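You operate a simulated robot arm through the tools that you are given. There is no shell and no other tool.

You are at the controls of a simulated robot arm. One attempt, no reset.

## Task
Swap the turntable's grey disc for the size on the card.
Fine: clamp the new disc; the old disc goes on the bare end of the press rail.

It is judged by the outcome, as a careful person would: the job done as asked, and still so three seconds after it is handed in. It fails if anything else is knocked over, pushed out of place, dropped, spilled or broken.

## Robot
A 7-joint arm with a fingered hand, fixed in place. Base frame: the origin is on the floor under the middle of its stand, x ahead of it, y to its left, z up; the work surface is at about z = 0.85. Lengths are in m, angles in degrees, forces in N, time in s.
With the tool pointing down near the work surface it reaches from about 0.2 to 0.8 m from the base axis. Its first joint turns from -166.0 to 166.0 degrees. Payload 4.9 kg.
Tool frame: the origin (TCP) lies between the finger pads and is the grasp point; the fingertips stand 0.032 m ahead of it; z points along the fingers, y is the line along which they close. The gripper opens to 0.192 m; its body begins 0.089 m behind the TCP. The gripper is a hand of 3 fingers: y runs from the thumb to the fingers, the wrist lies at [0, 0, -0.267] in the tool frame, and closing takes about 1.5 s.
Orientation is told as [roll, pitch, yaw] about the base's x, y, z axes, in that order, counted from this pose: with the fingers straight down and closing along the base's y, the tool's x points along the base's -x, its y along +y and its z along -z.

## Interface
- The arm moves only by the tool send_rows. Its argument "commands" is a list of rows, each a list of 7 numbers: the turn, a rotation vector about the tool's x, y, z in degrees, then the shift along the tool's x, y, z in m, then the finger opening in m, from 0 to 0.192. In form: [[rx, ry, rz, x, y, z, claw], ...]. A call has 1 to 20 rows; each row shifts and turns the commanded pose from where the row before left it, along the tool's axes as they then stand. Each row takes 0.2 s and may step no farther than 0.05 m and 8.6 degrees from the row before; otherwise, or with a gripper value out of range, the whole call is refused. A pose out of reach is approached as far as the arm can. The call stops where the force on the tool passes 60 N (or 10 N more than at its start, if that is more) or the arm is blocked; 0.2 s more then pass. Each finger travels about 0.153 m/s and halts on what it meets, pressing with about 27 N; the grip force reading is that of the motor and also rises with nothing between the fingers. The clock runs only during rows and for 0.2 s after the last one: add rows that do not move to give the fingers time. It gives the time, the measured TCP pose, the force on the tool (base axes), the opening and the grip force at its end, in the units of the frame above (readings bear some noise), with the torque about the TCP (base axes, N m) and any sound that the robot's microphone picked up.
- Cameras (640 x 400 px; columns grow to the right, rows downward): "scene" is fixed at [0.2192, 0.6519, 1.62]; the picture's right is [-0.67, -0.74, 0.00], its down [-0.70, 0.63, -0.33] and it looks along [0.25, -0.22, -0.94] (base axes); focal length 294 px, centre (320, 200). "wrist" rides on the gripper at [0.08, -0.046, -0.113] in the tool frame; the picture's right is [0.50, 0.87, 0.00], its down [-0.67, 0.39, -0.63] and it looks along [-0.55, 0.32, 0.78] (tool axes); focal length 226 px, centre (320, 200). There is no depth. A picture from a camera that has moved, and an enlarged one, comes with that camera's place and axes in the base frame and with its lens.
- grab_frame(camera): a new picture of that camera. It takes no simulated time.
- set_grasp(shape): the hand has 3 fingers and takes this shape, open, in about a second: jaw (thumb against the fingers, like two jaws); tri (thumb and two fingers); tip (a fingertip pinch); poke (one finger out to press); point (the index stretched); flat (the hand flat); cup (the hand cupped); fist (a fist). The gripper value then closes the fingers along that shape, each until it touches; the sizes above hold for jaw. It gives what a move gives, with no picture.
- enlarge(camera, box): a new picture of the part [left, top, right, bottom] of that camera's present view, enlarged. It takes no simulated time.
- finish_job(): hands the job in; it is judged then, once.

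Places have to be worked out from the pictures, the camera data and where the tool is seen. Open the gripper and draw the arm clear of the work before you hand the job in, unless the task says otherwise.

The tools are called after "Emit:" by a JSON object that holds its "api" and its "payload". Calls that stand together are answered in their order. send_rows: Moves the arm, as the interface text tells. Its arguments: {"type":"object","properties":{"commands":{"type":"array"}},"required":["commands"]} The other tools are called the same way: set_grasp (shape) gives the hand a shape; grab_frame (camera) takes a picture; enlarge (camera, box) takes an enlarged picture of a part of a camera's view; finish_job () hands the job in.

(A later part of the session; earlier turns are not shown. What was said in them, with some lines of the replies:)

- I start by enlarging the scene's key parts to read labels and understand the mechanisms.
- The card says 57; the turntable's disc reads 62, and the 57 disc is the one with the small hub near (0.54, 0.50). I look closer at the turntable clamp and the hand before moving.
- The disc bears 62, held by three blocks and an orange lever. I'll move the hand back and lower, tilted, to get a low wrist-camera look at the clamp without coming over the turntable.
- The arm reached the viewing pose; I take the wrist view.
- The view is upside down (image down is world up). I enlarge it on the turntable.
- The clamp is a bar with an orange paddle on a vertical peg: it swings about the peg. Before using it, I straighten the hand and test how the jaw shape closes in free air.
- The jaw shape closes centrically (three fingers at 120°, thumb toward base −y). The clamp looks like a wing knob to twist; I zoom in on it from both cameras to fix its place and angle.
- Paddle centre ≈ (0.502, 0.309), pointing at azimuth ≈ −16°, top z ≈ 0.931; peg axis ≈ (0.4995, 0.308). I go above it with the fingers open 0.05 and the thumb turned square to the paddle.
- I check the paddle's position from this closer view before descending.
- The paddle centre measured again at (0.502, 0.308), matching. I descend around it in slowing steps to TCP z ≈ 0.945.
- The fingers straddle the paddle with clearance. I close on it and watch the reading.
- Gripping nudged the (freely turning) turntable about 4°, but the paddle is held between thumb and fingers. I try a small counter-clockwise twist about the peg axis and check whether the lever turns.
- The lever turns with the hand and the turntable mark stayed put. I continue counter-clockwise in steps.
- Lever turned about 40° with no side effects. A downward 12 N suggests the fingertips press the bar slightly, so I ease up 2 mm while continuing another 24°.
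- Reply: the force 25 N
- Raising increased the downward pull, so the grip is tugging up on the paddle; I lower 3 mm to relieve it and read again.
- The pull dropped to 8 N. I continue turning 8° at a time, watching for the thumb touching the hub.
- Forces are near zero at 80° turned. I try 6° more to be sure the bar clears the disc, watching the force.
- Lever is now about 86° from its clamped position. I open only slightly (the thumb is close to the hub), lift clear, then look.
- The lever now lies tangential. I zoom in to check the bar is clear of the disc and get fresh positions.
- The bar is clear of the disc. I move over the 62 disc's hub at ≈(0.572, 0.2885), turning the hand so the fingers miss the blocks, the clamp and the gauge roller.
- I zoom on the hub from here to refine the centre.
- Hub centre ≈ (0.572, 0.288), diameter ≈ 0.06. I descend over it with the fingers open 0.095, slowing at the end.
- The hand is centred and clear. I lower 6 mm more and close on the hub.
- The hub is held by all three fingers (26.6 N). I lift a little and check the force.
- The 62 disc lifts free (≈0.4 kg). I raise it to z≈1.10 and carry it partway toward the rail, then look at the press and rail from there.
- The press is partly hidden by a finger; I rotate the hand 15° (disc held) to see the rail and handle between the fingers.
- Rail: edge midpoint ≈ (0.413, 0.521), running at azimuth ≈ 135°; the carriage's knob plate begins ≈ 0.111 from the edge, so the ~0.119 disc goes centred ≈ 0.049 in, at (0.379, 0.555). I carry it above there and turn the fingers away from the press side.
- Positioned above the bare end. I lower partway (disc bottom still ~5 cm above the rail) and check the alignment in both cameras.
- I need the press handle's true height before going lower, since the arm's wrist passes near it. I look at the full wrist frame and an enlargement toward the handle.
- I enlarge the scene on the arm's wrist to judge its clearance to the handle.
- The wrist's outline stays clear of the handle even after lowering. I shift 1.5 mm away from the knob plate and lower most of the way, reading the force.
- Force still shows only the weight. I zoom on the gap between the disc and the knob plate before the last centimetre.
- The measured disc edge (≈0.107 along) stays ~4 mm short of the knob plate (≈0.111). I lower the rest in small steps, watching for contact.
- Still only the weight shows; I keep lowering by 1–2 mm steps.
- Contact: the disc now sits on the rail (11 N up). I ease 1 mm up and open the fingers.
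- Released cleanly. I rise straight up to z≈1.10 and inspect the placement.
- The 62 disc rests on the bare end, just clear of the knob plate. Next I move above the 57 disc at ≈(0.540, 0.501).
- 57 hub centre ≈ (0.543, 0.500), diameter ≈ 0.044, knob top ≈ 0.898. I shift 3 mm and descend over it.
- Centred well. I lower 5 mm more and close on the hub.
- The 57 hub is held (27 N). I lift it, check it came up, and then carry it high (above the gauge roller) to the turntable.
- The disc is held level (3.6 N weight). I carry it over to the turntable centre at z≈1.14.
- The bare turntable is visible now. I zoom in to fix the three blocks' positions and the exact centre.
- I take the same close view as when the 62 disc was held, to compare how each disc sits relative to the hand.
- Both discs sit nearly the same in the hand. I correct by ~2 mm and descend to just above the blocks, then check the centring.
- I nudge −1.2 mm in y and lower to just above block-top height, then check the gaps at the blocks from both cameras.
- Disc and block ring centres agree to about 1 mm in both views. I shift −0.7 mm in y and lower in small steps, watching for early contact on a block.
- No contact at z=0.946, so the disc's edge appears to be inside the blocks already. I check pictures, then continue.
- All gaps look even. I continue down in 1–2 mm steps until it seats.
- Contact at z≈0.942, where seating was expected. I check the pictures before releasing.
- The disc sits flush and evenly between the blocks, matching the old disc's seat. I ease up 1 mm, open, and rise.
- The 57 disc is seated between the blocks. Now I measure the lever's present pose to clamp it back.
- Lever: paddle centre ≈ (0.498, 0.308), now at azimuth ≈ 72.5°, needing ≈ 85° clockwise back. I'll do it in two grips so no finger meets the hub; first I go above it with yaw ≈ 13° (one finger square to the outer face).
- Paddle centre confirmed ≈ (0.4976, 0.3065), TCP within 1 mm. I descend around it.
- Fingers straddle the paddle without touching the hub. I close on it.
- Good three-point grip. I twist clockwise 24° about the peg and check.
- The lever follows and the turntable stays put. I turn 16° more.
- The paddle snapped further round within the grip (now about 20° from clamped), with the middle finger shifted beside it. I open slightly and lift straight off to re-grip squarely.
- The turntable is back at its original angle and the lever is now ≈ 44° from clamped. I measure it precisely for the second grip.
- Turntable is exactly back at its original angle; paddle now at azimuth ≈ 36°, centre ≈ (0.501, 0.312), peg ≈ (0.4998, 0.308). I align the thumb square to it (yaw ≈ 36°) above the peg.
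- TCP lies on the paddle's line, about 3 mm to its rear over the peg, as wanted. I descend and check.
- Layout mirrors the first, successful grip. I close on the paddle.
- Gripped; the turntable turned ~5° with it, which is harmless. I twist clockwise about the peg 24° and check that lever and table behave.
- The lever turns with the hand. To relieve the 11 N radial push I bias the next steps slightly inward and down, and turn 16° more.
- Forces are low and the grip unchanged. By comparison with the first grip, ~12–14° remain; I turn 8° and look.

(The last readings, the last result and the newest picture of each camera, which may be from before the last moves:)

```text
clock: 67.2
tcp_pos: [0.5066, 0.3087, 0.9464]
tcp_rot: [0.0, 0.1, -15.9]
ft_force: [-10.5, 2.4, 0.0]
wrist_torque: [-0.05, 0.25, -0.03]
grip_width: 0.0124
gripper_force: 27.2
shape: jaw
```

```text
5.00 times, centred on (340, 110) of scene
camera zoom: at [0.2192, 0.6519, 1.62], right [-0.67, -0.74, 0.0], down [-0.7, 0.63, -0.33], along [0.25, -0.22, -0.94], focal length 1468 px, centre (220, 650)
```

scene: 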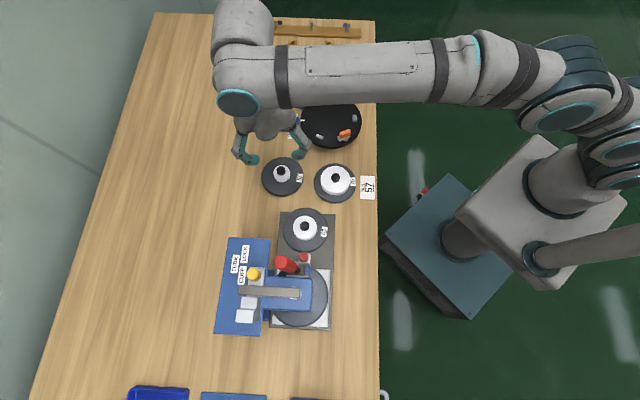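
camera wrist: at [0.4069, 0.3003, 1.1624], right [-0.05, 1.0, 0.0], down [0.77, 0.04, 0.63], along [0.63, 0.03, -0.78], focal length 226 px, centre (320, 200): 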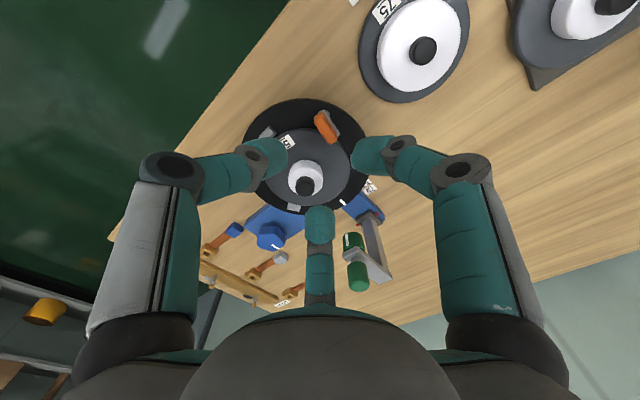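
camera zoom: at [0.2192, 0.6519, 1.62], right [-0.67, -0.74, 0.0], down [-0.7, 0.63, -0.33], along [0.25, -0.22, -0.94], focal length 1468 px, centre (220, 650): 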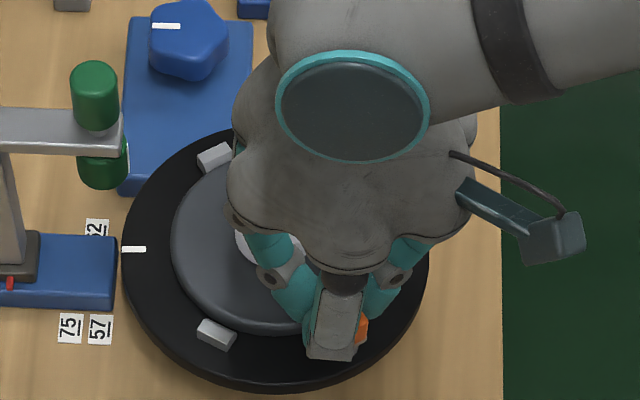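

By the same measure as the first grip the lever is within ~2° of its original clamped angle. I turn 4° more to bring it fully home, easing the radial load.

Emit:
{"api": "send_rows", "payload": {"commands": [[0, 0, 4, 0.001, 0, 0, 0.0], [0, 0, 0, 0, 0, 0, 0.0]]}}

Emit:
{"api": "enlarge", "payload": {"camera": "wrist", "box": [220, 100, 420, 240]}}

Emit:
{"api": "enlarge", "payload": {"camera": "scene", "box": [290, 70, 390, 150]}}

```text
clock: 67.8
tcp_pos: [0.5069, 0.3082, 0.9465]
tcp_rot: [0.0, -0.1, -20.0]
ft_force: [-1.7, 2.9, -1.5]
wrist_torque: [-0.06, 0.05, 0.12]
grip_width: 0.0126
gripper_force: 26.8
shape: jaw
```

```text
2.86 times, centred on (320, 170) of wrist
camera zoom: at [0.4165, 0.2929, 1.0572], right [-0.17, 0.98, 0.0], down [0.76, 0.13, 0.63], along [0.62, 0.11, -0.77], focal length 646 px, centre (320, 286)
```

zoom: 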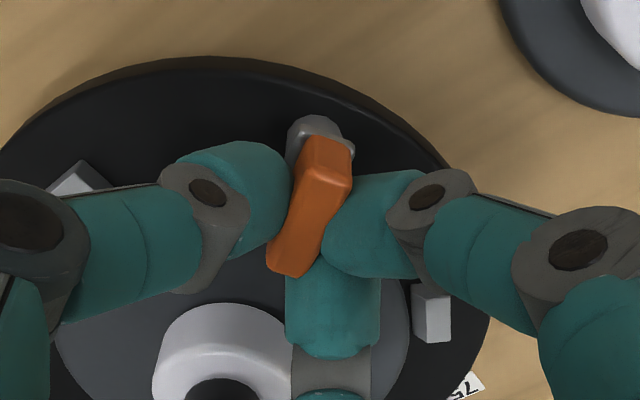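

```text
5.00 times, centred on (340, 110) of scene
camera zoom: at [0.2192, 0.6519, 1.62], right [-0.67, -0.74, 0.0], down [-0.7, 0.63, -0.33], along [0.25, -0.22, -0.94], focal length 1468 px, centre (220, 650)
```

zoom: 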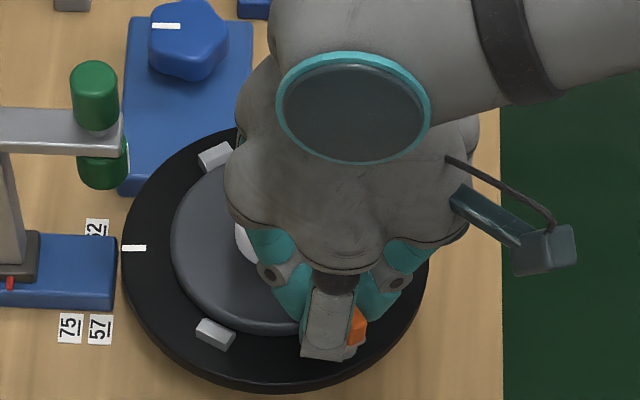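

A small torque (+0.12) now resists, suggesting the stop. I open slightly, lift off, and inspect the lever.

Emit:
{"api": "send_rows", "payload": {"commands": [[0, 0, 0, 0, 0, 0, 0.018], [0, 0, 0, 0, 0, 0, 0.026], [0, 0, 0, 0, 0, -0.004, 0.034], [0, 0, 0, 0, 0, -0.01, 0.04], [0, 0, 0, 0, 0, -0.02, 0.045], [0, 0, 0, 0, 0, -0.03, 0.05], [0, 0, 0, 0, 0, -0.04, 0.06], [0, 0, 0, 0, 0, 0, 0.06]]}}

Emit:
{"api": "enlarge", "payload": {"camera": "wrist", "box": [240, 80, 400, 200]}}

Emit:
{"api": "enlarge", "payload": {"camera": "scene", "box": [324, 115, 364, 145]}}

Emit:
{"api": "enlarge", "payload": {"camera": "scene", "box": [290, 70, 390, 150]}}

```text
clock: 69.6
tcp_pos: [0.5075, 0.3094, 1.0481]
tcp_rot: [0.1, 0.0, -20.0]
ft_force: [-1.1, 0.5, 0.2]
wrist_torque: [0.0, -0.01, -0.04]
grip_width: 0.0593
gripper_force: 0.0
shape: jaw
```

```text
3.33 times, centred on (320, 140) of wrist
camera zoom: at [0.4161, 0.2935, 1.1603], right [-0.17, 0.98, 0.0], down [0.76, 0.14, 0.63], along [0.62, 0.11, -0.78], focal length 754 px, centre (320, 400)
```

zoom: 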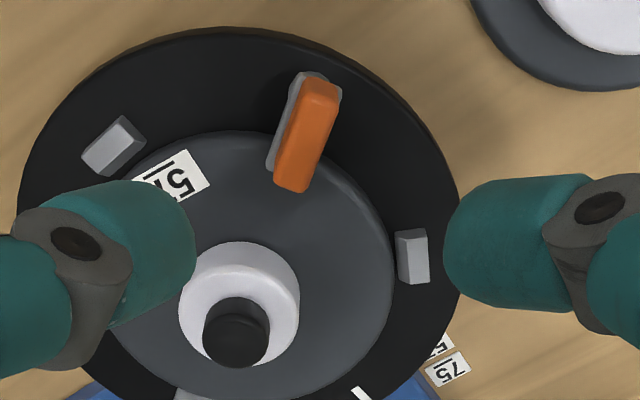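

```text
13.33 times, centred on (344, 130) of scene
camera zoom: at [0.2192, 0.6519, 1.62], right [-0.67, -0.74, 0.0], down [-0.7, 0.63, -0.33], along [0.25, -0.22, -0.94], focal length 3916 px, centre (0, 1133)
```

zoom: 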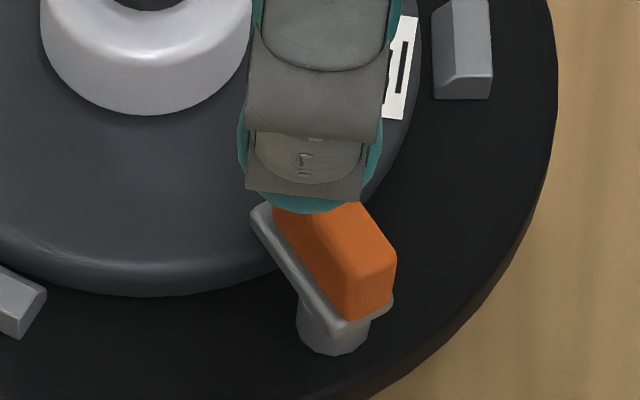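

```text
5.00 times, centred on (340, 110) of scene
camera zoom: at [0.2192, 0.6519, 1.62], right [-0.67, -0.74, 0.0], down [-0.7, 0.63, -0.33], along [0.25, -0.22, -0.94], focal length 1468 px, centre (220, 650)
```

zoom: 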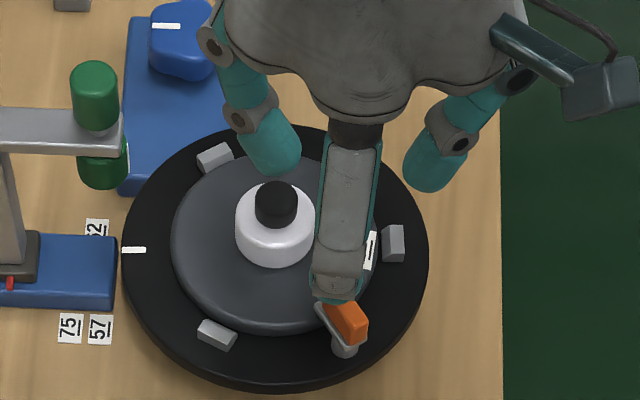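

The lever is back over the disc, radial to within ~2°. I pull the hand away for an unobstructed look.

Emit:
{"api": "send_rows", "payload": {"commands": [[0, 0, 0, 0, 0, -0.04, 0.06], [0, 0, 0, 0.0308, -0.0325, -0.01, 0.06], [0, 0, 0, 0.0308, -0.0325, -0.01, 0.06], [0, 0, 0, 0.0308, -0.0325, -0.01, 0.06], [0, 0, 0, 0, 0, 0, 0.06]]}}

Emit:
{"api": "enlarge", "payload": {"camera": "scene", "box": [324, 115, 364, 145]}}

Emit:
{"api": "enlarge", "payload": {"camera": "scene", "box": [290, 80, 370, 150]}}

Emit:
{"api": "grab_frame", "payload": {"camera": "wrist"}}

```text
clock: 70.8
tcp_pos: [0.3858, 0.2485, 1.1194]
tcp_rot: [0.1, 0.0, -20.0]
ft_force: [-0.1, -0.4, 0.0]
wrist_torque: [0.03, 0.03, 0.01]
grip_width: 0.0599
gripper_force: 0.0
shape: jaw
```

```text
13.33 times, centred on (344, 130) of scene
camera zoom: at [0.2192, 0.6519, 1.62], right [-0.67, -0.74, 0.0], down [-0.7, 0.63, -0.33], along [0.25, -0.22, -0.94], focal length 3916 px, centre (0, 1133)
```

zoom: 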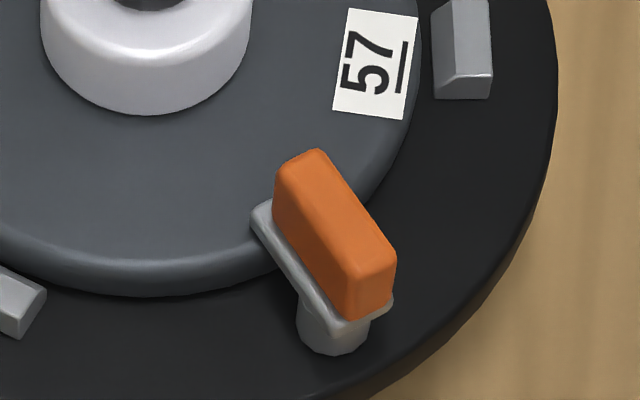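

```text
5.71 times, centred on (330, 115) of scene
camera zoom: at [0.2192, 0.6519, 1.62], right [-0.67, -0.74, 0.0], down [-0.7, 0.63, -0.33], along [0.25, -0.22, -0.94], focal length 1678 px, centre (263, 686)
```

zoom: 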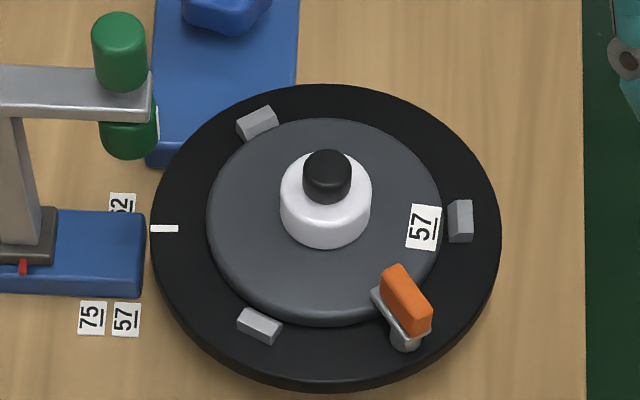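

```text
taken
camera wrist: at [0.2954, 0.233, 1.2307], right [-0.17, 0.98, 0.0], down [0.76, 0.14, 0.63], along [0.62, 0.11, -0.78], focal length 226 px, centre (320, 200)
```

wrist: 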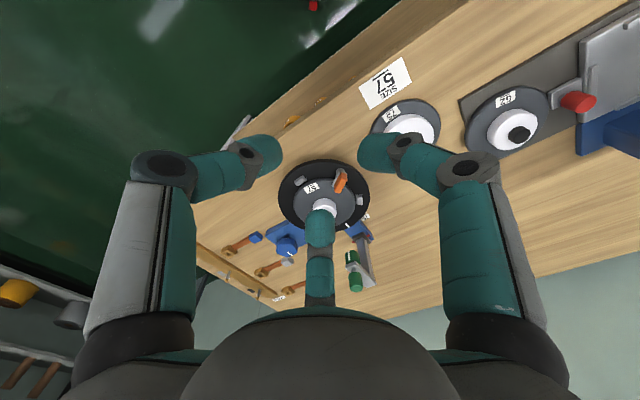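

The lever is within ~1.5° of its original clamped angle and its bar overlaps the 57 disc's edge. I check both discs once more from the wrist camera and the whole scene.

Emit:
{"api": "enlarge", "payload": {"camera": "wrist", "box": [270, 150, 390, 240]}}

Emit:
{"api": "enlarge", "payload": {"camera": "wrist", "box": [440, 60, 620, 180]}}

Emit:
{"api": "grab_frame", "payload": {"camera": "scene"}}

Emit:
{"api": "enlarge", "payload": {"camera": "scene", "box": [255, 195, 355, 275]}}

```text
4.44 times, centred on (330, 195) of wrist
camera zoom: at [0.2954, 0.233, 1.2307], right [-0.17, 0.98, 0.0], down [0.76, 0.14, 0.63], along [0.62, 0.11, -0.78], focal length 1005 px, centre (276, 222)
```

zoom: 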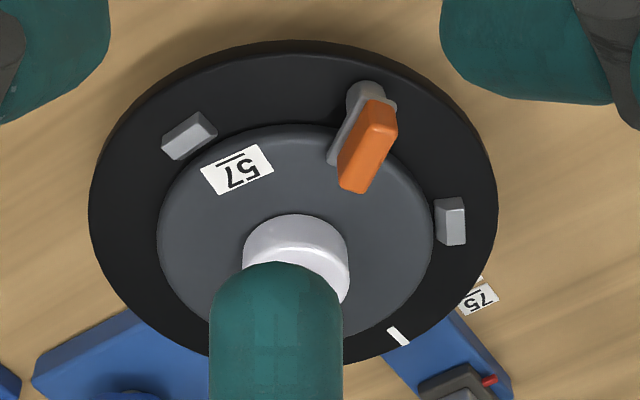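

```text
3.33 times, centred on (530, 120) of wrist
camera zoom: at [0.2954, 0.233, 1.2307], right [-0.17, 0.98, 0.0], down [0.76, 0.14, 0.63], along [0.62, 0.11, -0.78], focal length 754 px, centre (-380, 467)
```

zoom: 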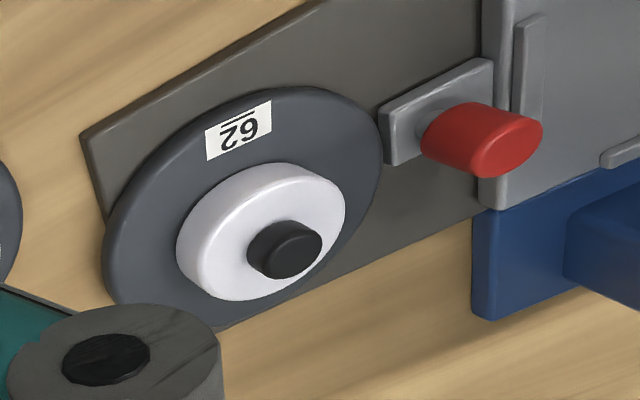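

```text
taken
```

scene: 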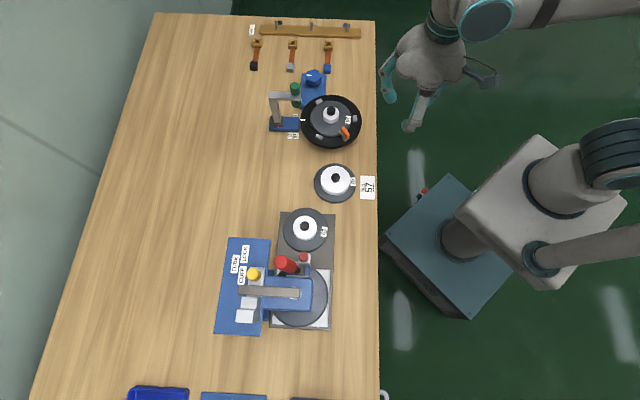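

```text
5.00 times, centred on (305, 235) of scene
camera zoom: at [0.2192, 0.6519, 1.62], right [-0.67, -0.74, 0.0], down [-0.7, 0.63, -0.33], along [0.25, -0.22, -0.94], focal length 1468 px, centre (395, 25)
```

zoom: 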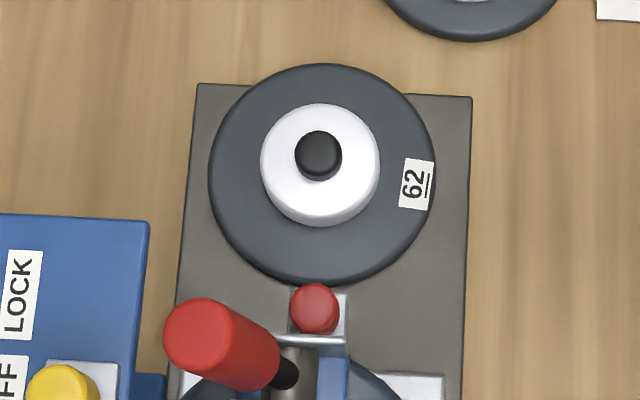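

Everything is in place: 57 seated and clamped, 62 resting on the bare rail end, nothing else disturbed. I open the hand fully, back up a little, and let it settle.

Emit:
{"api": "send_rows", "payload": {"commands": [[0, 0, 0, 0.01, -0.01, -0.03, 0.1], [0, 0, 0, 0.01, -0.01, -0.03, 0.15], [0, 0, 0, 0, 0, 0, 0.192], [0, 0, 0, 0, 0, 0, 0.192], [0, 0, 0, 0, 0, 0, 0.192]]}}

Emit:
{"api": "grab_frame", "payload": {"camera": "scene"}}

```text
clock: 72.0
tcp_pos: [0.3611, 0.2355, 1.1795]
tcp_rot: [0.0, 0.0, -20.0]
ft_force: [0.2, 0.0, -0.4]
wrist_torque: [0.02, -0.02, -0.03]
grip_width: 0.1919
gripper_force: 0.1
shape: jaw
```

```text
taken
```

scene: 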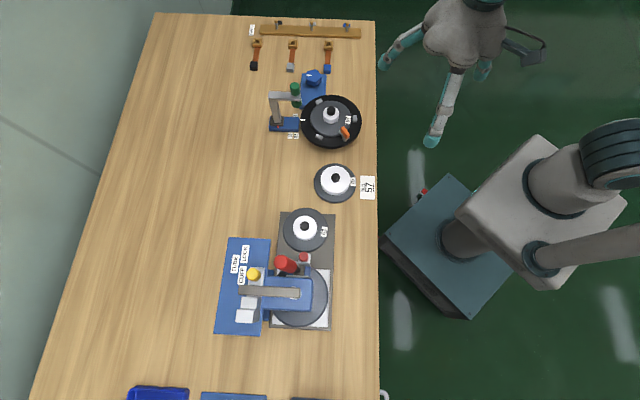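

The scene is steady, the hand is open and clear of the work. I hand the job in.

Emit:
{"api": "finish_job", "payload": {}}

```text
The job is handed in.
```

The turntable now holds the size 57 disc, clamped. The old 62 disc is on the bare end of the press rail, and I have handed the job in. I saw nothing else moved, knocked over or dropped in the last pictures.

- **New disc:** it sits flush between the three blocks. The orange lever is back over its edge, within about 1.5° of where it was clamped at the start.
- **Old disc:** it overhangs the rail's end by about 1 cm. The clear length before the press carriage's small plate (about 11.1 cm) is shorter than the disc (about 11.9 cm). It is lying flat and just clear of that plate.
- **Turntable angle:** the turntable turns freely, so working the lever left it rotated about 3° from where it started.
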